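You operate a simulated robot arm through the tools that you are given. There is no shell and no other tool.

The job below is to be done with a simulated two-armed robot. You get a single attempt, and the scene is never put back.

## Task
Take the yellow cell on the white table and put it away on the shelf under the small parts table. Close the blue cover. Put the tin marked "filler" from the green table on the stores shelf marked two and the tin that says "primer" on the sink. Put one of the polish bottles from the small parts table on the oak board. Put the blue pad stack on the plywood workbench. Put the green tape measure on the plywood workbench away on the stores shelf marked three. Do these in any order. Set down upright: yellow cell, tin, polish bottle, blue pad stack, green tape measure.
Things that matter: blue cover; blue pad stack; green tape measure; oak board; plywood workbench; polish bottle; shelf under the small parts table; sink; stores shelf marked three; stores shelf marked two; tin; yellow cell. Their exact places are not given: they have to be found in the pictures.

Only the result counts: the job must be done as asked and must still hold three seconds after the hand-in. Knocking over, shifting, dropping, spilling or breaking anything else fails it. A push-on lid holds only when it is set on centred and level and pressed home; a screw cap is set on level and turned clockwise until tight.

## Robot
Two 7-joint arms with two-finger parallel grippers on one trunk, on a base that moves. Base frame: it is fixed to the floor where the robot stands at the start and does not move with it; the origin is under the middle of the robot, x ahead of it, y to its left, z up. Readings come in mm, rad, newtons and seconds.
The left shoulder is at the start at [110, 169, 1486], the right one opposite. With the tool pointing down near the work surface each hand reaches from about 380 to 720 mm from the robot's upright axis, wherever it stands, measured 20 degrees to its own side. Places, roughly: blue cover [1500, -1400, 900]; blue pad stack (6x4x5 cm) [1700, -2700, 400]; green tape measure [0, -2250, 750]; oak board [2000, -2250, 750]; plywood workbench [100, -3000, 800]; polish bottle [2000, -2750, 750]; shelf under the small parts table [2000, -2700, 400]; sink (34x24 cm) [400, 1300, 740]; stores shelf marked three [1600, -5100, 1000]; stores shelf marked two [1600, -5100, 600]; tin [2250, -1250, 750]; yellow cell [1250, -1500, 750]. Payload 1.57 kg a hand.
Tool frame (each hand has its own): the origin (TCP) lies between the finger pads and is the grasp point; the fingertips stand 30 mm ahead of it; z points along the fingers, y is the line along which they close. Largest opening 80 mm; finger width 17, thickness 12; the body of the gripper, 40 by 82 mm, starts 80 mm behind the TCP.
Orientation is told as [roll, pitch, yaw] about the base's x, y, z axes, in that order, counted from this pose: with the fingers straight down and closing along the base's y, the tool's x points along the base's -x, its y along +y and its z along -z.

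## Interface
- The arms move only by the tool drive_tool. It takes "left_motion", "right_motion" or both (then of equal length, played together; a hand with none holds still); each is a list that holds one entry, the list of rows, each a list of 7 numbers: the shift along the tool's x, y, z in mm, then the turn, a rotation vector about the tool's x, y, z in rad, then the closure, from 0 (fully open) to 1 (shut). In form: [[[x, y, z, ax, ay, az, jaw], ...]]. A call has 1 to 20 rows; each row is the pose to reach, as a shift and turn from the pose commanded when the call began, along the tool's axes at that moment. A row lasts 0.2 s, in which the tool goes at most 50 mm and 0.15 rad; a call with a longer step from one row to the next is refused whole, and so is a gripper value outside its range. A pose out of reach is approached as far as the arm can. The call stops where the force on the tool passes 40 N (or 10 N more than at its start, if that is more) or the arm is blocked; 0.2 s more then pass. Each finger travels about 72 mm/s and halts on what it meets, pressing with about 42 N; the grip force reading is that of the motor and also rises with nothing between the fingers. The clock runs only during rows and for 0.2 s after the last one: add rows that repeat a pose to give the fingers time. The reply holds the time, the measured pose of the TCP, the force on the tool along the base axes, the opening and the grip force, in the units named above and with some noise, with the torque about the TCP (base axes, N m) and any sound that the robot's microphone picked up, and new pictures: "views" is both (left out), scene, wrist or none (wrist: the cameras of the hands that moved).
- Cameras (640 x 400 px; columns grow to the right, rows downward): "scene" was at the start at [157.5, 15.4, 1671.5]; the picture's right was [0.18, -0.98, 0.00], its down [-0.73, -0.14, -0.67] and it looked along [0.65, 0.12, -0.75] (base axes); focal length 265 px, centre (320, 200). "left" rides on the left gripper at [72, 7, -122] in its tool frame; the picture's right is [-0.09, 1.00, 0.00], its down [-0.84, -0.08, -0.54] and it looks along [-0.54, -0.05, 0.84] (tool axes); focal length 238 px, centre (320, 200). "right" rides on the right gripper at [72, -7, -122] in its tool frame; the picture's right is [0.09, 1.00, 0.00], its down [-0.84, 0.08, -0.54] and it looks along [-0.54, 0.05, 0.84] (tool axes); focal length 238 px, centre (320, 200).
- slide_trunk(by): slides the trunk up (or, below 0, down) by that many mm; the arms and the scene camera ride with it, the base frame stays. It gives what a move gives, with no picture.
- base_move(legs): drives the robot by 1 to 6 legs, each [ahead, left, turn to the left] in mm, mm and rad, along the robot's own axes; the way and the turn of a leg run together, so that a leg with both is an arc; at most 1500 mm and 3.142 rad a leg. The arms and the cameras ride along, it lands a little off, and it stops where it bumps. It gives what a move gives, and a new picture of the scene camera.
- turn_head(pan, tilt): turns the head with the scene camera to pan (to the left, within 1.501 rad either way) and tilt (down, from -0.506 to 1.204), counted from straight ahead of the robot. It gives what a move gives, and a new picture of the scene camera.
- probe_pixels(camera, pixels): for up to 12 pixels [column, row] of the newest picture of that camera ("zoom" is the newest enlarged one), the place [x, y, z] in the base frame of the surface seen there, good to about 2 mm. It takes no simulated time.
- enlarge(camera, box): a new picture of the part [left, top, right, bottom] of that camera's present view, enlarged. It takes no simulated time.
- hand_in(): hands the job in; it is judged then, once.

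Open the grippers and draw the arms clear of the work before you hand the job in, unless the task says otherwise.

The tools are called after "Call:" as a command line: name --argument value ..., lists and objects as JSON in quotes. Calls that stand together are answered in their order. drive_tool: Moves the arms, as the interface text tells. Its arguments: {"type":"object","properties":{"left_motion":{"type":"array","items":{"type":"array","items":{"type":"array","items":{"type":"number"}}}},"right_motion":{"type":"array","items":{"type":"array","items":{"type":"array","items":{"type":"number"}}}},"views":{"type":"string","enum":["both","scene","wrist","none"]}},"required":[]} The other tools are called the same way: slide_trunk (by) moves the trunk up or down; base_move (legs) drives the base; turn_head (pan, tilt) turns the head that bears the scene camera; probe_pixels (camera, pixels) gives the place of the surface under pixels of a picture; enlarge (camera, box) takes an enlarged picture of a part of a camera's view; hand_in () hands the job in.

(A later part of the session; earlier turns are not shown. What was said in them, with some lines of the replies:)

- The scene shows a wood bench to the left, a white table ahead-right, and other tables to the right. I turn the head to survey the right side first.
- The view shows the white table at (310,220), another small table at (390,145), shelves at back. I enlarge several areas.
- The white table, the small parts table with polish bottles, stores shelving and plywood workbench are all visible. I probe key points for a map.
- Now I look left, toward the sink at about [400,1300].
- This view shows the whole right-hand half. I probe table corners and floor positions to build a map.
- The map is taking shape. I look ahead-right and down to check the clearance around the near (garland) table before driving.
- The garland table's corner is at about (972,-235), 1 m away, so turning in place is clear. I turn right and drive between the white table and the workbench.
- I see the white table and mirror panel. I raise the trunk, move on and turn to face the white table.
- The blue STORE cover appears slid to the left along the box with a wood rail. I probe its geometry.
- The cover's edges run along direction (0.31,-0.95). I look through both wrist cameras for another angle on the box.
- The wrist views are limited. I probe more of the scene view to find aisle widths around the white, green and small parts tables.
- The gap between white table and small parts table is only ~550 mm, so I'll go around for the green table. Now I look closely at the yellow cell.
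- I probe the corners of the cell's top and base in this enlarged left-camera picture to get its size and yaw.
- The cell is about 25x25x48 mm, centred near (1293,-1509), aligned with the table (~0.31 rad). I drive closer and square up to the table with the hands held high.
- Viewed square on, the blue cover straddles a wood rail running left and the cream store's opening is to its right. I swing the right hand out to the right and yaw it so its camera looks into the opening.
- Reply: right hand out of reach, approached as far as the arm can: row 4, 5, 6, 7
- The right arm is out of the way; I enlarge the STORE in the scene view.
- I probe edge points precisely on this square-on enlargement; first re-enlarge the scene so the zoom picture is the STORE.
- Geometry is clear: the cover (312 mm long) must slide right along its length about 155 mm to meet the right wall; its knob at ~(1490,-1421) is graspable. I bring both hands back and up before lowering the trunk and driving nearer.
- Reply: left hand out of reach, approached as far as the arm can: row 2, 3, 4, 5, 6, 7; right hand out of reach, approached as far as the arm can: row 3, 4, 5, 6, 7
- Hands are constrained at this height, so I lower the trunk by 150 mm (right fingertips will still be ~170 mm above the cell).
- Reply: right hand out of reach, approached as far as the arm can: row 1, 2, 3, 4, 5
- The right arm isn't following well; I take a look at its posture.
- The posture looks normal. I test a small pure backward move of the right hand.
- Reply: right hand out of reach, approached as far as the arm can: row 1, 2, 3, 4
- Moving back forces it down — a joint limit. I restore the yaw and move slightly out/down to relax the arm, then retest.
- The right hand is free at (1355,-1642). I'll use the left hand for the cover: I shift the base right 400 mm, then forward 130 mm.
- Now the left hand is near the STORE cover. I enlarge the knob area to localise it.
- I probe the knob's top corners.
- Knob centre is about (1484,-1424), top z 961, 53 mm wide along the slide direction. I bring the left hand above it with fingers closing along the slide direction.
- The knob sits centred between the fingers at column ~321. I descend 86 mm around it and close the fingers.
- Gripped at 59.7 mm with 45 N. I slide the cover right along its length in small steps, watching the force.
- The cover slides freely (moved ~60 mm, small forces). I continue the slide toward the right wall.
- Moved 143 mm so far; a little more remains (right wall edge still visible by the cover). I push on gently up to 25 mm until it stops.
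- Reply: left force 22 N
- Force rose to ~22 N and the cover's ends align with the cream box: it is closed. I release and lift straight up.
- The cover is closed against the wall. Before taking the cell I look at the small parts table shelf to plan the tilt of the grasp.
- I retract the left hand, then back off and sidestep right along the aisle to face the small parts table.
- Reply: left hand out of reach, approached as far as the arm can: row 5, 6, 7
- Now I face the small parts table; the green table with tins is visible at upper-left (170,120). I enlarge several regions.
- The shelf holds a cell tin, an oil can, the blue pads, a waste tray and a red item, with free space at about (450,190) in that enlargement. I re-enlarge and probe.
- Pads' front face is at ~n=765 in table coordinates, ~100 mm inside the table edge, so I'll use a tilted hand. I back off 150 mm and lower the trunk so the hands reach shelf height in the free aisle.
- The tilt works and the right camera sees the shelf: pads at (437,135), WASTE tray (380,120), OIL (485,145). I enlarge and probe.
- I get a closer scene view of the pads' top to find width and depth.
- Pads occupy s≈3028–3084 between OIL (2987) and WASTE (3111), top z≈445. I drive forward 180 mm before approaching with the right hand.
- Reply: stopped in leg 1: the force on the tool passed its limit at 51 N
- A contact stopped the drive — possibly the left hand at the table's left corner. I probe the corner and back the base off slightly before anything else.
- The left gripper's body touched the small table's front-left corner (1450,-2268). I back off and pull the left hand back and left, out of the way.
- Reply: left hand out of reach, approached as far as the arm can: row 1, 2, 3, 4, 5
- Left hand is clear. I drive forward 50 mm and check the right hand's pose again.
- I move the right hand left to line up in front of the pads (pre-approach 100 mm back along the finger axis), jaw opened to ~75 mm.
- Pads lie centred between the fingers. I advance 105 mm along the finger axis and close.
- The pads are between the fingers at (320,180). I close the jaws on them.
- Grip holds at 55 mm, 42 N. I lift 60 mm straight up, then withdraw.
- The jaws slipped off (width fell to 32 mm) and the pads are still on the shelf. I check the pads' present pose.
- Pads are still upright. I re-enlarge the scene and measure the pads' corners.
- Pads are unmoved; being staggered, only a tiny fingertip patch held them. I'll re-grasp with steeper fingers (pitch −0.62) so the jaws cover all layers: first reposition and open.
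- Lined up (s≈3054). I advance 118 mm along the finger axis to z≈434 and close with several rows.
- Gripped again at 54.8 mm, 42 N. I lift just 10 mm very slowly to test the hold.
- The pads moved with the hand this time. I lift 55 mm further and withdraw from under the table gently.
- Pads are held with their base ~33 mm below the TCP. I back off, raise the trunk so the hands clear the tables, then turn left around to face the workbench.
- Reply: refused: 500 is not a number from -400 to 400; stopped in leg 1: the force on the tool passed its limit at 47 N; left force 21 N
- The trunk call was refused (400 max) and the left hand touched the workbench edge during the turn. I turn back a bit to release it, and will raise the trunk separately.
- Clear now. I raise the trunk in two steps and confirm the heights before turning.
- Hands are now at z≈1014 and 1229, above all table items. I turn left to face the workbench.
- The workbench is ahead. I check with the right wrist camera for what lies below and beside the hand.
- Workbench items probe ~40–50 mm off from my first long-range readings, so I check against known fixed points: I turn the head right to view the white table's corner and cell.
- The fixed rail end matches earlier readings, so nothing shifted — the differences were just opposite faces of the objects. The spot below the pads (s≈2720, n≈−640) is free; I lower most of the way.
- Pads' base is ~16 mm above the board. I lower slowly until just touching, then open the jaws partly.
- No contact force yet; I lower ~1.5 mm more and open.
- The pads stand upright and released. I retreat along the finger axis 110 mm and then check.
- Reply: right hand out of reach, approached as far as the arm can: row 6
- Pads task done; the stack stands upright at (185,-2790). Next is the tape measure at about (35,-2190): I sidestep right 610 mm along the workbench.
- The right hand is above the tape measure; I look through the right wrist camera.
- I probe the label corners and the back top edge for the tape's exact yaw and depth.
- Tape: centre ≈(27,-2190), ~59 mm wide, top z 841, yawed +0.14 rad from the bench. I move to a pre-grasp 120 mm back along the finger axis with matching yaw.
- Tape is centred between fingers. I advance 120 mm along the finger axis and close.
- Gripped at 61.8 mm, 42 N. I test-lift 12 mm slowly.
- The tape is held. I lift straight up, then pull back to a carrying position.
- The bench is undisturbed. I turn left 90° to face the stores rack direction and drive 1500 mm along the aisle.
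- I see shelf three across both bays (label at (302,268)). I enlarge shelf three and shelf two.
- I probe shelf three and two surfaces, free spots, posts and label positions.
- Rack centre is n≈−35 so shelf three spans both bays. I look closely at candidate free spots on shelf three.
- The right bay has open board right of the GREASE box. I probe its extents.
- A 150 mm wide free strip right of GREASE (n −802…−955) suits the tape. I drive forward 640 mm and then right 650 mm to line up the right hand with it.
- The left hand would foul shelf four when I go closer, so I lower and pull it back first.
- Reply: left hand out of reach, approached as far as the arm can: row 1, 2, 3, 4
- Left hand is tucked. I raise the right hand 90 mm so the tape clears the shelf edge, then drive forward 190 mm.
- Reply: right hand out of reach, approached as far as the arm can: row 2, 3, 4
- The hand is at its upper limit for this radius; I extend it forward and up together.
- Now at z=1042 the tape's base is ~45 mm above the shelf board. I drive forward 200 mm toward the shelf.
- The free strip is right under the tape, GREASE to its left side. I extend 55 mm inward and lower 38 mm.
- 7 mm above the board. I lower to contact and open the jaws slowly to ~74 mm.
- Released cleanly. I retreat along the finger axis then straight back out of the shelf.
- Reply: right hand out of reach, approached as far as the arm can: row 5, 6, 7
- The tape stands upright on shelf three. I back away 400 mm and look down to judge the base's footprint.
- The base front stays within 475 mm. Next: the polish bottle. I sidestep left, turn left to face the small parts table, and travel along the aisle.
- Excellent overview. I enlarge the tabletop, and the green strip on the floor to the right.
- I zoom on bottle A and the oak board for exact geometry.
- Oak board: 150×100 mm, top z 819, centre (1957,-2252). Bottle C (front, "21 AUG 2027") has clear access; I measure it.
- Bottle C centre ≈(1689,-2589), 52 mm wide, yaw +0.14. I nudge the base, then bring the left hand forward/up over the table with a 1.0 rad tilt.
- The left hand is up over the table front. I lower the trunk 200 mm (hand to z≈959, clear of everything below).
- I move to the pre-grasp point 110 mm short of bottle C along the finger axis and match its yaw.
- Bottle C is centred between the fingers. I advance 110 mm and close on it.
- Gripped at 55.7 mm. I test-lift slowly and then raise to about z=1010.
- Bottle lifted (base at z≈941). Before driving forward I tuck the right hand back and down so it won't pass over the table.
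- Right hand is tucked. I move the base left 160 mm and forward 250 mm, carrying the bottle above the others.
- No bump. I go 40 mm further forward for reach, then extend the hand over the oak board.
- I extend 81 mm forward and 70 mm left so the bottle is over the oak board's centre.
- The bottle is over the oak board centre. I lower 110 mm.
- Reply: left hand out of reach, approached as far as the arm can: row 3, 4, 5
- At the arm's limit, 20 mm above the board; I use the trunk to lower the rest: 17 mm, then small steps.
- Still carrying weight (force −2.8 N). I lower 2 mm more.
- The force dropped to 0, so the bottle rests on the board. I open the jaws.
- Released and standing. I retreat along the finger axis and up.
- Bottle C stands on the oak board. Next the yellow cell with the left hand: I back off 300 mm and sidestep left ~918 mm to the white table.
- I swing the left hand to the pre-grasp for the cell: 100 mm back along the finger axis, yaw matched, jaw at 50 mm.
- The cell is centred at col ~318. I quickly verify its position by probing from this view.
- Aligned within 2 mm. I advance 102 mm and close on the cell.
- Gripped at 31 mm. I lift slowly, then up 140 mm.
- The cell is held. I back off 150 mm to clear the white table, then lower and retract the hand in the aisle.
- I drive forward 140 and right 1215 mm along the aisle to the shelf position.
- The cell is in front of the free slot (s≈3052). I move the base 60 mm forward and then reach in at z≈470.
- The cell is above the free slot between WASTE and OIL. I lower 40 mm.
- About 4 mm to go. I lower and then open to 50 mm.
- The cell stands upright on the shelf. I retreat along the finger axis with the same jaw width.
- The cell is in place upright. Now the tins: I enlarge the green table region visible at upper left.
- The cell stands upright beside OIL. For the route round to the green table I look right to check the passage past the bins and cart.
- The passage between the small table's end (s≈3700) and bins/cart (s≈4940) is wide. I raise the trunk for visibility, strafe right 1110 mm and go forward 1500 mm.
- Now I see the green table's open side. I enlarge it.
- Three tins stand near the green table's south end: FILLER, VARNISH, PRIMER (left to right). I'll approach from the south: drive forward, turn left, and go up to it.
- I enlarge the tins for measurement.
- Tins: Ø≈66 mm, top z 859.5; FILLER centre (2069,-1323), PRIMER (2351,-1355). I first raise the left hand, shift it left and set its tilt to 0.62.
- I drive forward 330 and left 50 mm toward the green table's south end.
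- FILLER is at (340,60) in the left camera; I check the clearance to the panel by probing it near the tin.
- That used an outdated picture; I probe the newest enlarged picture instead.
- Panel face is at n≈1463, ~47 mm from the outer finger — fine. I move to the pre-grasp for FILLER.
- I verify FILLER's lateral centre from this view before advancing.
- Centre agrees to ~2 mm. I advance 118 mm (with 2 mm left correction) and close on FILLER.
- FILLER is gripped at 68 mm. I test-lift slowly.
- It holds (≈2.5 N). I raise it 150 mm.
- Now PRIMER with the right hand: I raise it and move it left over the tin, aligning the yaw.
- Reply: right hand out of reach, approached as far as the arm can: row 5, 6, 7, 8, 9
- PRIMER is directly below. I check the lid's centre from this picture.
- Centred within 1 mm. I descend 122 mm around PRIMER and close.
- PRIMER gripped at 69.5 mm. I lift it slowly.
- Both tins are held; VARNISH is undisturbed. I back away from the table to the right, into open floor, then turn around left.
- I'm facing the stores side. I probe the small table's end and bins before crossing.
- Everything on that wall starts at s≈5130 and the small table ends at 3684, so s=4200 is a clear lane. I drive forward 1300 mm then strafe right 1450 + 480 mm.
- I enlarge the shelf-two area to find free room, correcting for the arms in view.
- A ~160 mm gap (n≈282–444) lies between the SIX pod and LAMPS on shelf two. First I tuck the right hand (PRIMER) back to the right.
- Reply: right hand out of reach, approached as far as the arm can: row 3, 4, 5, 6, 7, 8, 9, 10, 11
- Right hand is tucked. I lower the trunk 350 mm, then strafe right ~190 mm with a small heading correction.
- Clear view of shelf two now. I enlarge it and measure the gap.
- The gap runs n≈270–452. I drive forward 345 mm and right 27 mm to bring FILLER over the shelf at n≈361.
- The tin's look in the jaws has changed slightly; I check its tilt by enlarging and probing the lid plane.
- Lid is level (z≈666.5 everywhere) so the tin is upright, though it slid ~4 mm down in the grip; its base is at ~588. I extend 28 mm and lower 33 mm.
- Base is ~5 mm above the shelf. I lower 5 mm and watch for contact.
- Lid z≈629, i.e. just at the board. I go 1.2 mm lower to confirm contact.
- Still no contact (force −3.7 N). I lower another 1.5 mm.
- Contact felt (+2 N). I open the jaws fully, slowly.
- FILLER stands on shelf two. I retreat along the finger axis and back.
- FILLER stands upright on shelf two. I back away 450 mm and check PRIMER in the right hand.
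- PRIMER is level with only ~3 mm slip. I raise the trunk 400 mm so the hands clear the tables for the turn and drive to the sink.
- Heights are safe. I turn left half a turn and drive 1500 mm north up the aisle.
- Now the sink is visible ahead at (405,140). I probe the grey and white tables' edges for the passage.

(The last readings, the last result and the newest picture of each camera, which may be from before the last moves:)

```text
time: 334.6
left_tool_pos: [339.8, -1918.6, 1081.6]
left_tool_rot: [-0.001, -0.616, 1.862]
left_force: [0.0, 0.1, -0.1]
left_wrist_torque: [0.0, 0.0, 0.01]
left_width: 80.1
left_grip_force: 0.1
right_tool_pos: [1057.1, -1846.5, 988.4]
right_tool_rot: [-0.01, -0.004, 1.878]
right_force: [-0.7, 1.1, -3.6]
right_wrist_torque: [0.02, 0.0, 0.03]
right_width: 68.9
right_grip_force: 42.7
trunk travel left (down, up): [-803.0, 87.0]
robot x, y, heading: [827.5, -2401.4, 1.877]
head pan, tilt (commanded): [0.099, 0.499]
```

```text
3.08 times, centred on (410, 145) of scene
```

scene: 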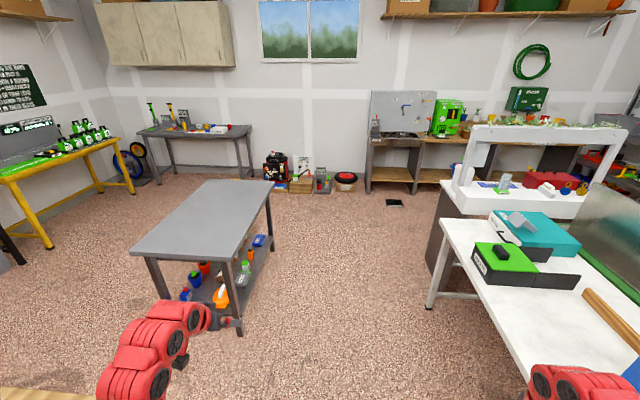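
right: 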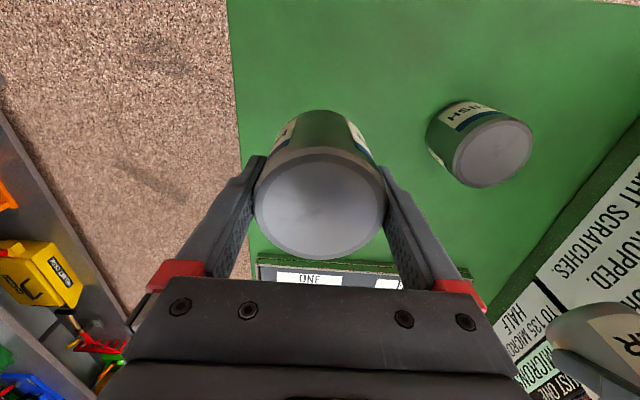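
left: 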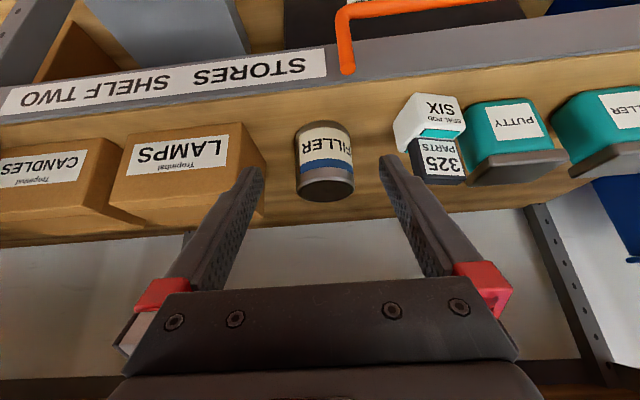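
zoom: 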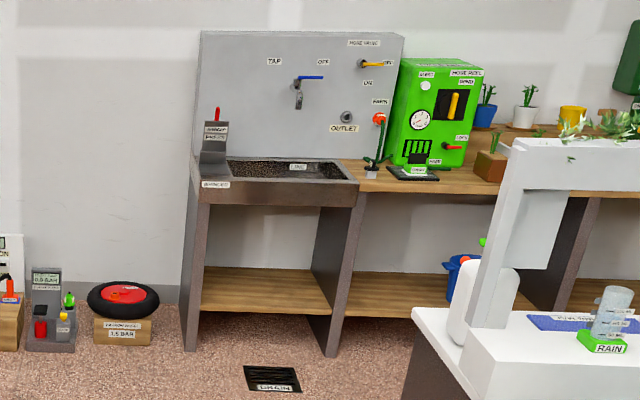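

The passage is n∈(−560, 685); I continue 1500 + 1350 mm north.

Call:
base_move --legs '[[1500, 0, 0.007], [1350, 0, 0]]'

Call:
turn_head --pan -0.4 --tilt 0.55

```text
time: 348.4
left_tool_pos: [-545.4, 787.0, 1082.9]
left_tool_rot: [-0.002, -0.616, 1.874]
left_force: [-0.1, -1.0, -0.4]
left_wrist_torque: [-0.03, 0.01, 0.0]
left_width: 80.1
left_grip_force: 0.0
right_tool_pos: [171.1, 869.0, 988.1]
right_tool_rot: [-0.011, -0.004, 1.886]
right_force: [-0.1, -0.5, -3.5]
right_wrist_torque: [-0.02, -0.01, 0.02]
right_width: 68.9
right_grip_force: 42.5
trunk travel left (down, up): [-803.0, 87.0]
robot x, y, heading: [-52.6, 310.3, 1.884]
head pan, tilt (commanded): [0.099, 0.499]
```

scene: 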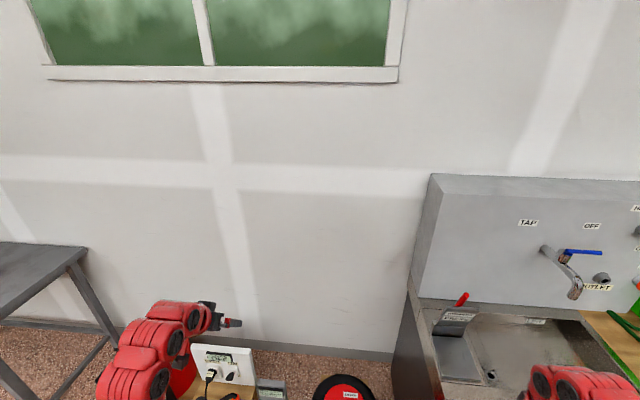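

```text
time: 349.3
left_tool_pos: [-547.4, 787.2, 1082.6]
left_tool_rot: [0.001, -0.617, 1.874]
left_force: [0.5, 0.3, 1.1]
left_wrist_torque: [0.0, 0.0, 0.0]
left_width: 80.2
left_grip_force: 0.1
right_tool_pos: [172.9, 868.2, 989.3]
right_tool_rot: [-0.011, -0.005, 1.887]
right_force: [0.5, -0.6, -3.6]
right_wrist_torque: [-0.01, -0.02, 0.05]
right_width: 69.0
right_grip_force: 41.9
trunk travel left (down, up): [-803.0, 87.0]
robot x, y, heading: [-54.7, 308.2, 1.894]
head pan, tilt (commanded): [-0.4, 0.55]
```

scene: 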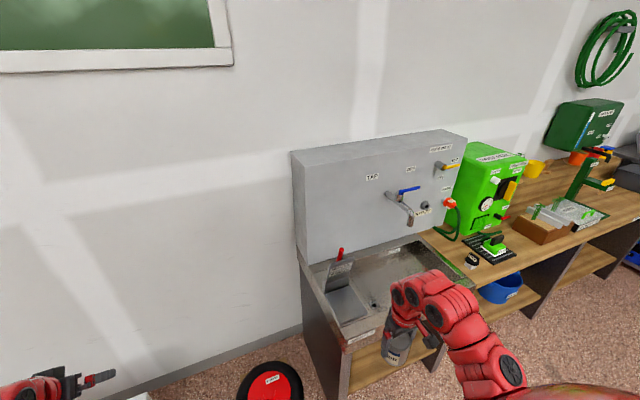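

The sink is ahead-right with a step/pedal at its left and the tap above. I enlarge it.

Call:
enlarge --camera "scene" --box '[290, 220, 500, 380]'

Call:
probe_pixels --camera "scene" --pixels '[[306, 268], [345, 348], [440, 300], [430, 235], [400, 265], [380, 285], [350, 305], [372, 262], [415, 252], [425, 290], [365, 300], [395, 250]]'

```text
2.50 times, centred on (395, 300) of scene
```

zoom: 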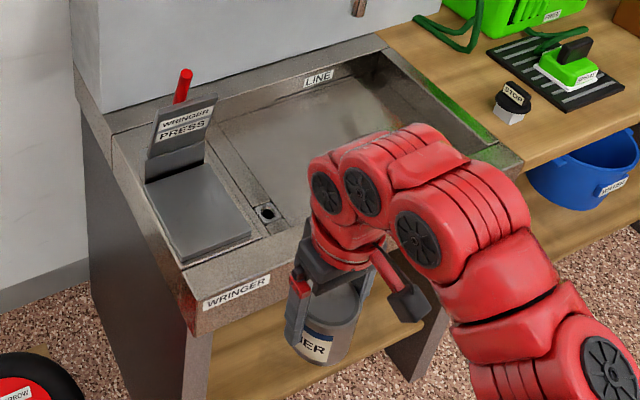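

```text
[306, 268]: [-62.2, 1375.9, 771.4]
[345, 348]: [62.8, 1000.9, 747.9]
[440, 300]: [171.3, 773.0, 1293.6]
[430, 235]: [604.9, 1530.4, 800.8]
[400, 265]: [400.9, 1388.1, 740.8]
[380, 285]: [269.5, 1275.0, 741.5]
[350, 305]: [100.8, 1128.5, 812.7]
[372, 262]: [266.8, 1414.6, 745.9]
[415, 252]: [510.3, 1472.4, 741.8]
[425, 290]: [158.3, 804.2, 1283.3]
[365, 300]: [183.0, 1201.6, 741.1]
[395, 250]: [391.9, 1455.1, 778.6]
```

Basin floor is z≈741 (rim ≈784), wringer at its left. I probe the tap spout, rim and drain so the placement point near (423,1293) is clear.

Call:
probe_pixels --camera "scene" --pixels '[[410, 217], [408, 208], [388, 195], [397, 305], [397, 303], [475, 285], [400, 330], [490, 270], [360, 335], [450, 245], [375, 325], [460, 262]]'

```text
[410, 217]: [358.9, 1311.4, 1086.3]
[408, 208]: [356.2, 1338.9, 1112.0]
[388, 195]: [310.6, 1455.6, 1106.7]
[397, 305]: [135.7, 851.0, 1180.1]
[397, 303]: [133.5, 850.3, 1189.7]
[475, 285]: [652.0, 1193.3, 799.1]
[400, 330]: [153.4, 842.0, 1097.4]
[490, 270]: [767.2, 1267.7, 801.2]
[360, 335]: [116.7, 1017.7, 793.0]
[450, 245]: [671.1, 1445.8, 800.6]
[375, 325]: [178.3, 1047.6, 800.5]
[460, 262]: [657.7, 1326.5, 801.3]
```

The tap spout tip is at (359,1311,1086). I choose (459,1278) in the basin, clear of tap and drain. I strafe right 400 and forward 174 mm.

Call:
base_move --legs '[[0, -400, 0], [174, 0, 0]]'

Call:
turn_head --pan -0.25 --tilt 0.8

```text
time: 352.9
left_tool_pos: [-224.1, 1073.7, 1084.1]
left_tool_rot: [0.001, -0.617, 1.879]
left_force: [0.4, -0.8, 0.3]
left_wrist_torque: [-0.01, 0.03, 0.02]
left_width: 80.1
left_grip_force: 0.1
right_tool_pos: [493.0, 1160.8, 989.4]
right_tool_rot: [-0.01, -0.004, 1.894]
right_force: [-0.3, 0.4, -3.9]
right_wrist_torque: [-0.01, 0.0, 0.02]
right_width: 68.6
right_grip_force: 42.1
trunk travel left (down, up): [-803.0, 87.0]
robot x, y, heading: [269.0, 601.6, 1.897]
head pan, tilt (commanded): [-0.4, 0.55]
```

scene: 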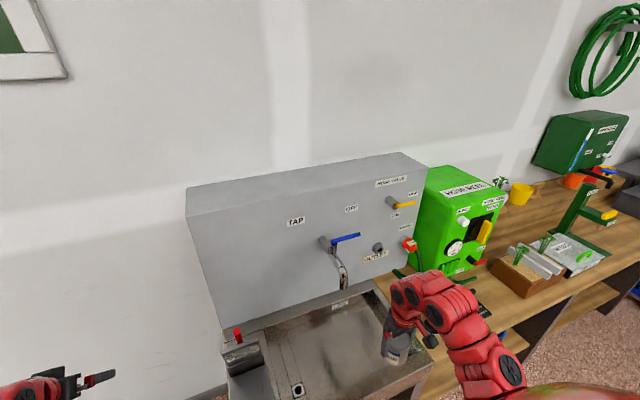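

```text
time: 353.6
left_tool_pos: [-224.4, 1074.1, 1083.8]
left_tool_rot: [-0.001, -0.616, 1.88]
left_force: [-0.8, 0.1, -0.3]
left_wrist_torque: [0.04, 0.0, -0.01]
left_width: 80.1
left_grip_force: 0.1
right_tool_pos: [492.4, 1159.9, 988.7]
right_tool_rot: [-0.011, -0.002, 1.894]
right_force: [0.6, -0.1, -3.5]
right_wrist_torque: [0.0, 0.0, 0.02]
right_width: 68.8
right_grip_force: 41.7
trunk travel left (down, up): [-803.0, 87.0]
robot x, y, heading: [270.3, 602.3, 1.892]
head pan, tilt (commanded): [-0.25, 0.799]
```

scene: 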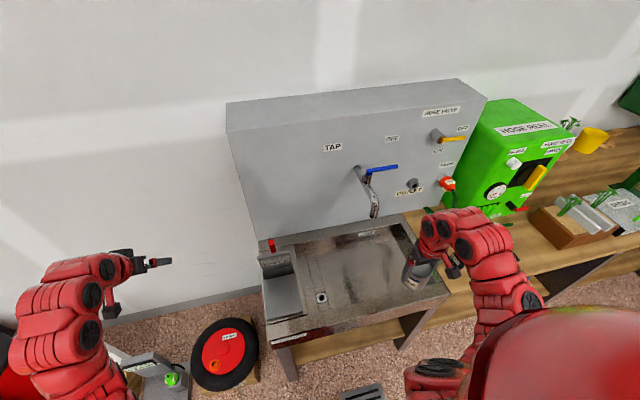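

I see the whole basin. I enlarge and probe basin edges for the final placement.

Call:
enlarge --camera "scene" --box '[250, 210, 470, 350]'

Call:
probe_pixels --camera "scene" --pixels '[[350, 280], [380, 260], [390, 245], [410, 290], [400, 300], [430, 298], [440, 285], [412, 240], [360, 300], [330, 250], [375, 275], [420, 310]]'

```text
2.86 times, centred on (360, 280) of scene
```

zoom: 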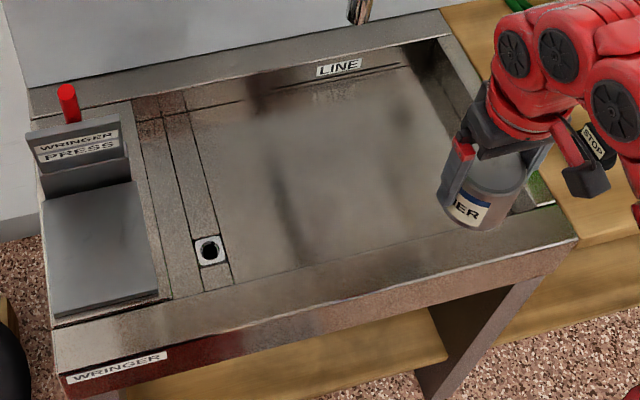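

```text
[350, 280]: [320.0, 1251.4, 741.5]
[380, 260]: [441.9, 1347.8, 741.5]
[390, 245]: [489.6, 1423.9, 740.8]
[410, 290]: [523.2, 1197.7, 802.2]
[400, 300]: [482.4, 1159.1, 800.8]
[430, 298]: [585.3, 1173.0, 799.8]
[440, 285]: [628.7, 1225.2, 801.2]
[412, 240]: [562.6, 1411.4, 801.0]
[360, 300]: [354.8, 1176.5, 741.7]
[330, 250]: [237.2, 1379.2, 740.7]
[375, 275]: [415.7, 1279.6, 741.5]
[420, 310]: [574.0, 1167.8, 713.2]
```

Rim z=801, floor z=741.5. I lower the tin by 95 mm (still above the rim) and extend 127 mm over the basin.

Call:
drive_tool --right_motion '[[[0, 0, 32, 0, 0, 0, 0.5], [0, 0, 64, 0, 0, 0, 0.5], [0, 0, 95, 0, 0, 0, 0.5], [-32, -2, 95, 0, 0, 0, 0.5], [-64, -3, 95, 0, 0, 0, 0.5], [-96, -5, 95, 0, 0, 0, 0.5], [-127, -6, 95, 0, 0, 0, 0.5], [-127, -6, 95, 0, 0, 0, 0.5]]]' --views "both"

Call:
probe_pixels --camera "right" --pixels '[[320, 200], [290, 200], [350, 200], [320, 172], [320, 235], [180, 120], [460, 120], [320, 60]]'

```text
time: 355.4
left_tool_pos: [-224.3, 1072.9, 1082.9]
left_tool_rot: [0.001, -0.617, 1.88]
left_force: [-0.3, -0.2, -0.5]
left_wrist_torque: [-0.03, 0.03, -0.03]
left_width: 80.0
left_grip_force: 0.0
right_tool_pos: [460.2, 1283.0, 894.2]
right_tool_rot: [-0.011, -0.003, 1.894]
right_force: [-0.6, 0.3, -3.0]
right_wrist_torque: [-0.03, -0.03, -0.03]
right_width: 68.8
right_grip_force: 42.1
trunk travel left (down, up): [-803.0, 87.0]
robot x, y, heading: [270.3, 603.5, 1.898]
head pan, tilt (commanded): [-0.25, 0.799]
```

scene: 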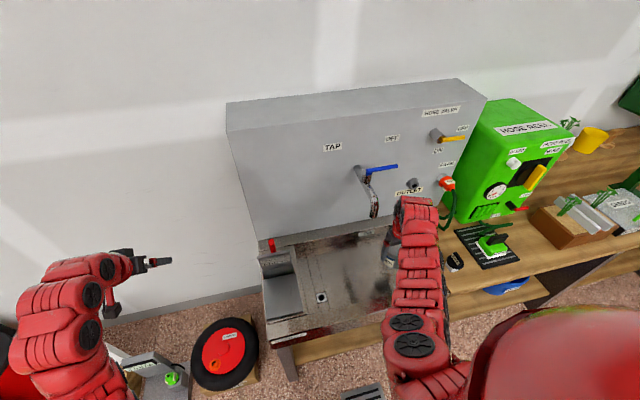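
right: 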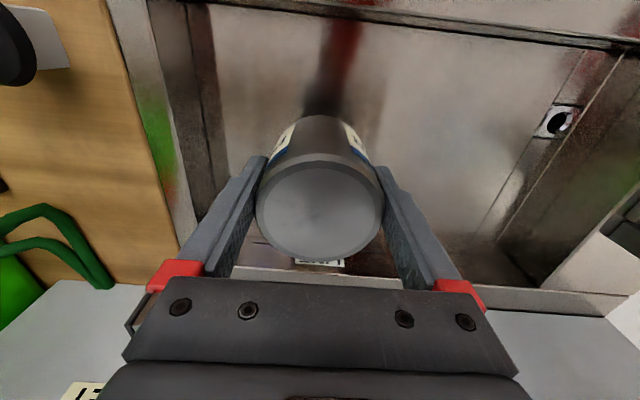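

```text
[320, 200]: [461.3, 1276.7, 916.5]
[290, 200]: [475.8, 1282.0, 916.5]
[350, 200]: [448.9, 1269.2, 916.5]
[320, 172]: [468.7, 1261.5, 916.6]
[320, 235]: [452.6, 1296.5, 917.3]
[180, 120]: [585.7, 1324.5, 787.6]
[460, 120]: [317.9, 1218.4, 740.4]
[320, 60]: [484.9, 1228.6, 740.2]
```

The tin is over the basin floor (base z≈838). I lower 88 mm first.

Call:
drive_tool --right_motion '[[[0, 0, 30, 0, 0, 0, 0.5], [0, 0, 60, 0, 0, 0, 0.5], [0, 0, 80, 0, 0, 0, 0.5], [0, 0, 90, 0, 0, 0, 0.5], [0, 0, 90, 0, 0, 0, 0.5]]]' --views "both"

Call:
probe_pixels --camera "right" --pixels '[[320, 200], [290, 200], [350, 200], [320, 172], [320, 235], [320, 60]]'

```text
time: 356.6
left_tool_pos: [-223.4, 1074.1, 1083.1]
left_tool_rot: [0.001, -0.615, 1.88]
left_force: [0.3, -0.6, 0.2]
left_wrist_torque: [0.01, 0.0, 0.02]
left_width: 80.2
left_grip_force: 0.1
right_tool_pos: [460.1, 1284.5, 804.1]
right_tool_rot: [-0.011, -0.002, 1.894]
right_force: [0.7, -0.1, -3.4]
right_wrist_torque: [0.03, 0.02, -0.03]
right_width: 68.9
right_grip_force: 42.1
trunk travel left (down, up): [-803.0, 87.0]
robot x, y, heading: [271.0, 601.1, 1.896]
head pan, tilt (commanded): [-0.25, 0.799]
```

scene: 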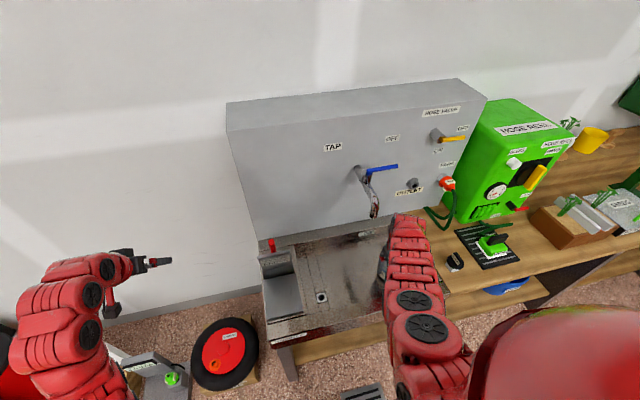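
right: 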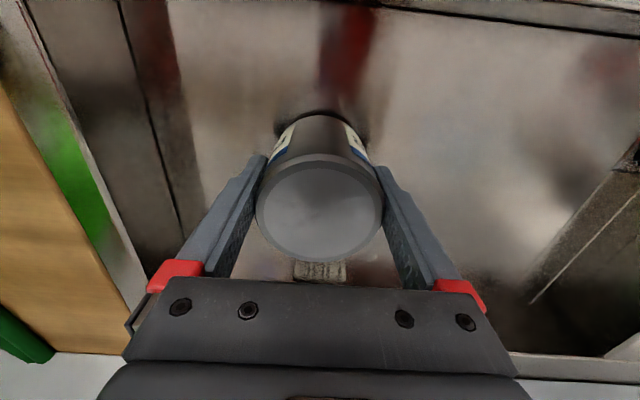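

```text
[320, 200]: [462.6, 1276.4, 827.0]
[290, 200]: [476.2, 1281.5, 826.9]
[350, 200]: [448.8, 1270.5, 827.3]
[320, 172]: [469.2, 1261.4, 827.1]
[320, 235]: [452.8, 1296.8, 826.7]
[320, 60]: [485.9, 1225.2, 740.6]
```

Base ≈8 mm above the basin floor. I lower 6 mm, then feel for contact.

Call:
drive_tool --right_motion '[[[0, 0, 2, 0, 0, 0, 0.5], [0, 0, 4, 0, 0, 0, 0.5], [0, 0, 6, 0, 0, 0, 0.5], [0, 0, 7, 0, 0, 0, 0.5], [0, 0, 7, 0, 0, 0, 0.5]]]' --views "none"

```text
time: 357.8
left_tool_pos: [-224.1, 1074.3, 1083.0]
left_tool_rot: [-0.001, -0.616, 1.88]
left_force: [-0.4, 0.3, 0.9]
left_wrist_torque: [-0.02, -0.02, 0.01]
left_width: 80.3
left_grip_force: 0.1
right_tool_pos: [460.6, 1284.3, 795.8]
right_tool_rot: [-0.011, -0.003, 1.893]
right_force: [-0.3, -0.9, -3.6]
right_wrist_torque: [-0.02, -0.03, 0.0]
right_width: 69.1
right_grip_force: 42.6
trunk travel left (down, up): [-803.0, 87.0]
robot x, y, heading: [269.8, 600.8, 1.894]
head pan, tilt (commanded): [-0.25, 0.799]
```

No contact yet (−3.6 N). I lower 1.5 mm more.

Call:
drive_tool --right_motion '[[[0, 0, 0.8, 0, 0, 0, 0.5], [0, 0, 1.6, 0, 0, 0, 0.5], [0, 0, 1.6, 0, 0, 0, 0.5]]]' --views "none"

```text
time: 358.6
left_tool_pos: [-225.0, 1074.9, 1083.3]
left_tool_rot: [-0.001, -0.618, 1.88]
left_force: [0.2, -0.3, 0.1]
left_wrist_torque: [0.01, -0.03, -0.03]
left_width: 79.9
left_grip_force: 0.0
right_tool_pos: [460.3, 1284.0, 796.6]
right_tool_rot: [-0.01, -0.003, 1.891]
right_force: [1.9, 0.6, 3.7]
right_wrist_torque: [-0.05, 0.07, 0.01]
right_width: 68.8
right_grip_force: 41.9
trunk travel left (down, up): [-803.0, 87.0]
robot x, y, heading: [269.7, 601.7, 1.889]
head pan, tilt (commanded): [-0.25, 0.799]
```

Contact (+3.7 N). I open the right jaw fully and lift away.

Call:
drive_tool --right_motion '[[[0, 0, 0, 0, 0, 0, 0.13], [0, 0, 0, 0, 0, 0, 0.06], [0, 0, 0, 0, 0, 0, 0.0], [0, 0, 0, 0, 0, 0, 0.0]]]' --views "wrist"

```text
time: 359.6
left_tool_pos: [-223.5, 1074.3, 1083.4]
left_tool_rot: [0.0, -0.616, 1.878]
left_force: [0.3, -0.7, -0.3]
left_wrist_torque: [-0.01, 0.0, -0.01]
left_width: 80.2
left_grip_force: 0.0
right_tool_pos: [459.0, 1283.7, 795.5]
right_tool_rot: [-0.011, -0.003, 1.893]
right_force: [-1.4, 0.4, -0.4]
right_wrist_torque: [-0.02, 0.02, 0.0]
right_width: 79.9
right_grip_force: 0.1
trunk travel left (down, up): [-803.0, 87.0]
robot x, y, heading: [269.8, 604.2, 1.894]
head pan, tilt (commanded): [-0.25, 0.799]
```

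right: 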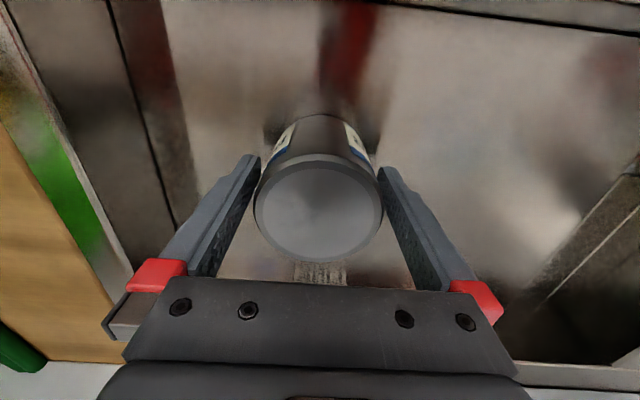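

The tin stands free in the basin. I rise 90 mm straight up, then pull back from the sink.

Call:
drive_tool --right_motion '[[[0, 0, -15, 0, 0, 0, 0], [0, 0, -35, 0, 0, 0, 0], [0, 0, -65, 0, 0, 0, 0], [0, 0, -95, 0, 0, 0, 0], [35, 0, -95, 0, 0, 0, 0], [75, 0, -95, 0, 0, 0, 0], [110, 0, -95, 0, 0, 0, 0], [110, 0, -95, 0, 0, 0, 0]]]' --views "both"

```text
time: 361.4
left_tool_pos: [-225.0, 1073.6, 1081.4]
left_tool_rot: [-0.001, -0.617, 1.882]
left_force: [-0.8, 0.1, -0.4]
left_wrist_torque: [-0.01, -0.01, -0.03]
left_width: 79.8
left_grip_force: 0.1
right_tool_pos: [492.7, 1179.4, 890.5]
right_tool_rot: [-0.011, -0.004, 1.895]
right_force: [-0.3, -0.1, -0.3]
right_wrist_torque: [-0.05, -0.01, -0.04]
right_width: 80.0
right_grip_force: 0.1
trunk travel left (down, up): [-803.0, 87.0]
robot x, y, heading: [273.2, 604.1, 1.896]
head pan, tilt (commanded): [-0.25, 0.799]
```

scene: 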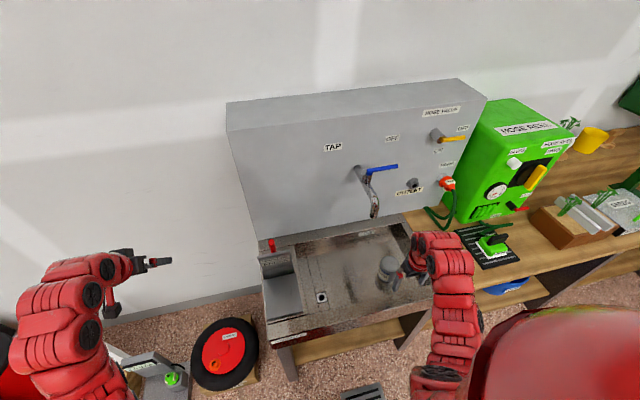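
right: 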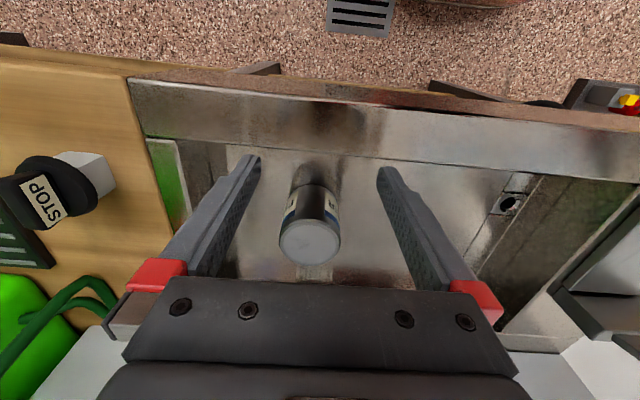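

PRIMER stands upright in the basin. I back off, move left to open floor and turn around to do a final visual check of the other placements.

Call:
base_move --legs '[[-350, 0, 0], [0, 400, 0]]'

Call:
enlarge --camera "scene" --box '[300, 180, 640, 400]'

```text
time: 365.8
left_tool_pos: [-489.5, 610.3, 1082.8]
left_tool_rot: [0.001, -0.616, 1.884]
left_force: [-0.1, 0.0, -0.3]
left_wrist_torque: [-0.04, -0.01, -0.01]
left_width: 80.4
left_grip_force: 0.0
right_tool_pos: [227.6, 716.3, 889.9]
right_tool_rot: [-0.008, -0.003, 1.895]
right_force: [-0.2, -0.1, -0.3]
right_wrist_torque: [0.02, 0.07, -0.01]
right_width: 80.0
right_grip_force: 0.1
trunk travel left (down, up): [-803.0, 87.0]
robot x, y, heading: [5.7, 142.8, 1.894]
head pan, tilt (commanded): [-0.25, 0.799]
```

scene: 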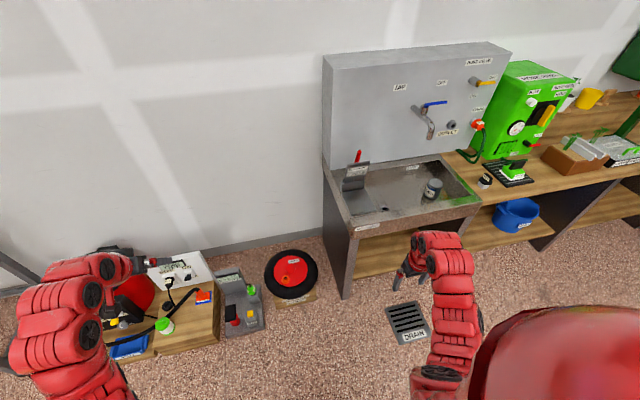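

```text
1.82 times, centred on (470, 290) of scene
```

zoom: 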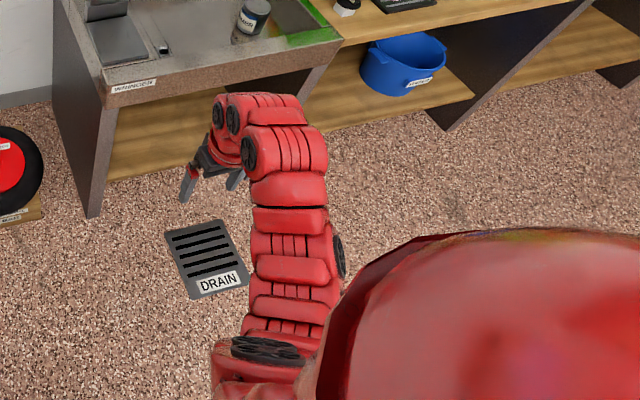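

The tin is upright in the sink. I turn around in place to check the other items from afar.

Call:
base_move --legs '[[0, 0, 1.57], [0, 0, 1.57], [500, 0, 0]]'

Call:
turn_head --pan 0.2 --tilt 0.4

```text
time: 376.4
left_tool_pos: [676.6, -795.1, 1082.6]
left_tool_rot: [0.001, -0.616, -1.245]
left_force: [0.6, 0.7, 0.6]
left_wrist_torque: [0.01, 0.01, -0.01]
left_width: 80.0
left_grip_force: 0.2
right_tool_pos: [-40.8, -913.1, 890.6]
right_tool_rot: [-0.012, -0.003, -1.23]
right_force: [0.1, -0.4, -0.2]
right_wrist_torque: [0.0, 0.0, 0.0]
right_width: 79.8
right_grip_force: 0.0
trunk travel left (down, up): [-803.0, 87.0]
robot x, y, heading: [174.8, -333.3, -1.228]
head pan, tilt (commanded): [-0.25, 0.799]
```

scene: 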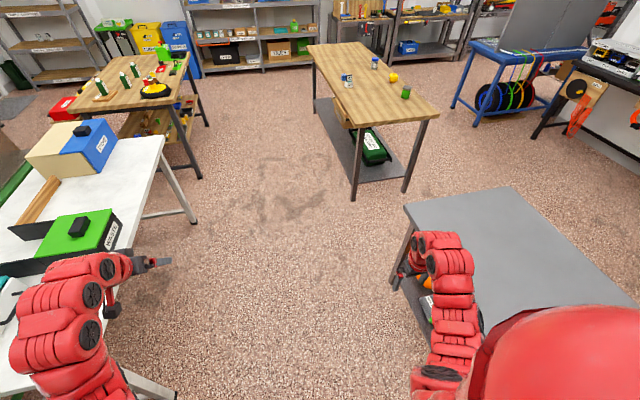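

```text
time: 377.3
left_tool_pos: [677.1, -795.1, 1083.0]
left_tool_rot: [0.0, -0.615, -1.242]
left_force: [-1.0, -0.2, 1.0]
left_wrist_torque: [0.0, -0.03, 0.03]
left_width: 80.0
left_grip_force: 0.0
right_tool_pos: [-39.2, -912.9, 891.4]
right_tool_rot: [-0.01, -0.003, -1.229]
right_force: [0.9, 0.0, 0.6]
right_wrist_torque: [0.01, 0.01, -0.02]
right_width: 80.0
right_grip_force: 0.1
trunk travel left (down, up): [-803.0, 87.0]
robot x, y, heading: [170.6, -331.3, -1.231]
head pan, tilt (commanded): [0.201, 0.4]
```

scene: 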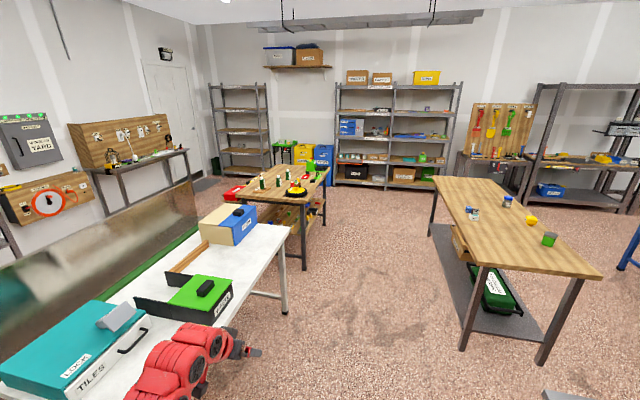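

I enlarge the STORE, small table, workbench and rack for a final check.

Call:
enlarge --camera "scene" --box '[180, 155, 340, 275]'

Call:
enlarge --camera "scene" --box '[430, 170, 610, 290]'

Call:
enlarge --camera "scene" --box '[330, 100, 470, 190]'

```text
3.33 times, centred on (260, 215) of scene
```

zoom: 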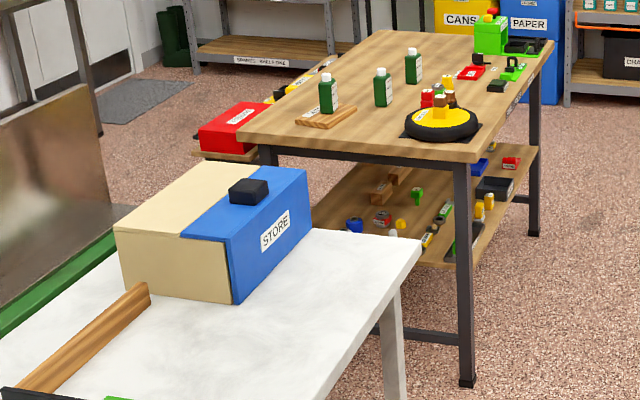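

```text
3.33 times, centred on (520, 230) of scene
```

zoom: 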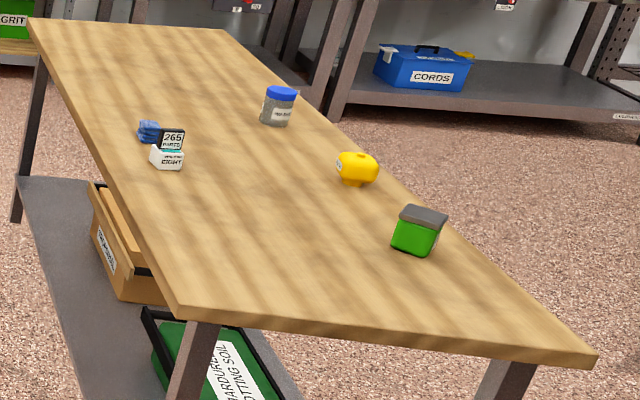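

```text
4.44 times, centred on (400, 145) of scene
```

zoom: 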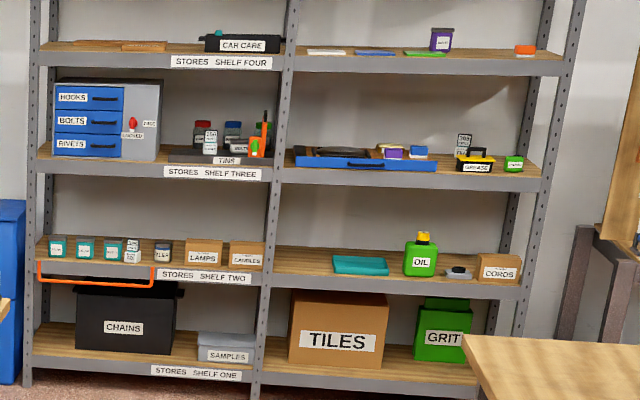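

All placements check out: cover closed flush, bottle on OAK, cell on the shelf, pads on the workbench, tape on shelf three, FILLER on shelf two, PRIMER in the sink. Both grippers are open and clear, so I hand in.

Call:
hand_in

```text
The job is handed in.
```

All seven parts of the job are done, and I have handed it in. I checked each placement by camera before the hand-in; no judging result has come back.

- **Yellow cell:** upright on the shelf under the small parts table, set directly on the board between OIL and WASTE, not in the CELL TIN tray.
- **Blue cover:** slid closed along its rail until it met the right wall of the store. It still looked flush in the final check.
- **Filler tin:** upright on stores shelf two, in the gap between the SIX pod and LAMPS.
- **Primer tin:** upright on the floor of the sink basin.
- **Polish bottle:** the one dated 21 AUG 2027, upright on the oak board.
- **Blue pad stack:** upright on the plywood workbench, beside the seal pod box. The first grip slipped off without moving it, and the second held.
- **Green tape measure:** upright on stores shelf three, to the right of GREASE.

**Bumps:** the left gripper bumped two tables while I was driving: the front-left corner of the small parts table (about 51 N) and the edge of the workbench (about 47 N). Camera measurements afterwards showed no shift in either table or in the items on the workbench. The workbench bump happened because a trunk raise was refused and I turned before checking.

At hand-in both grippers were open and the arms were clear of the work.
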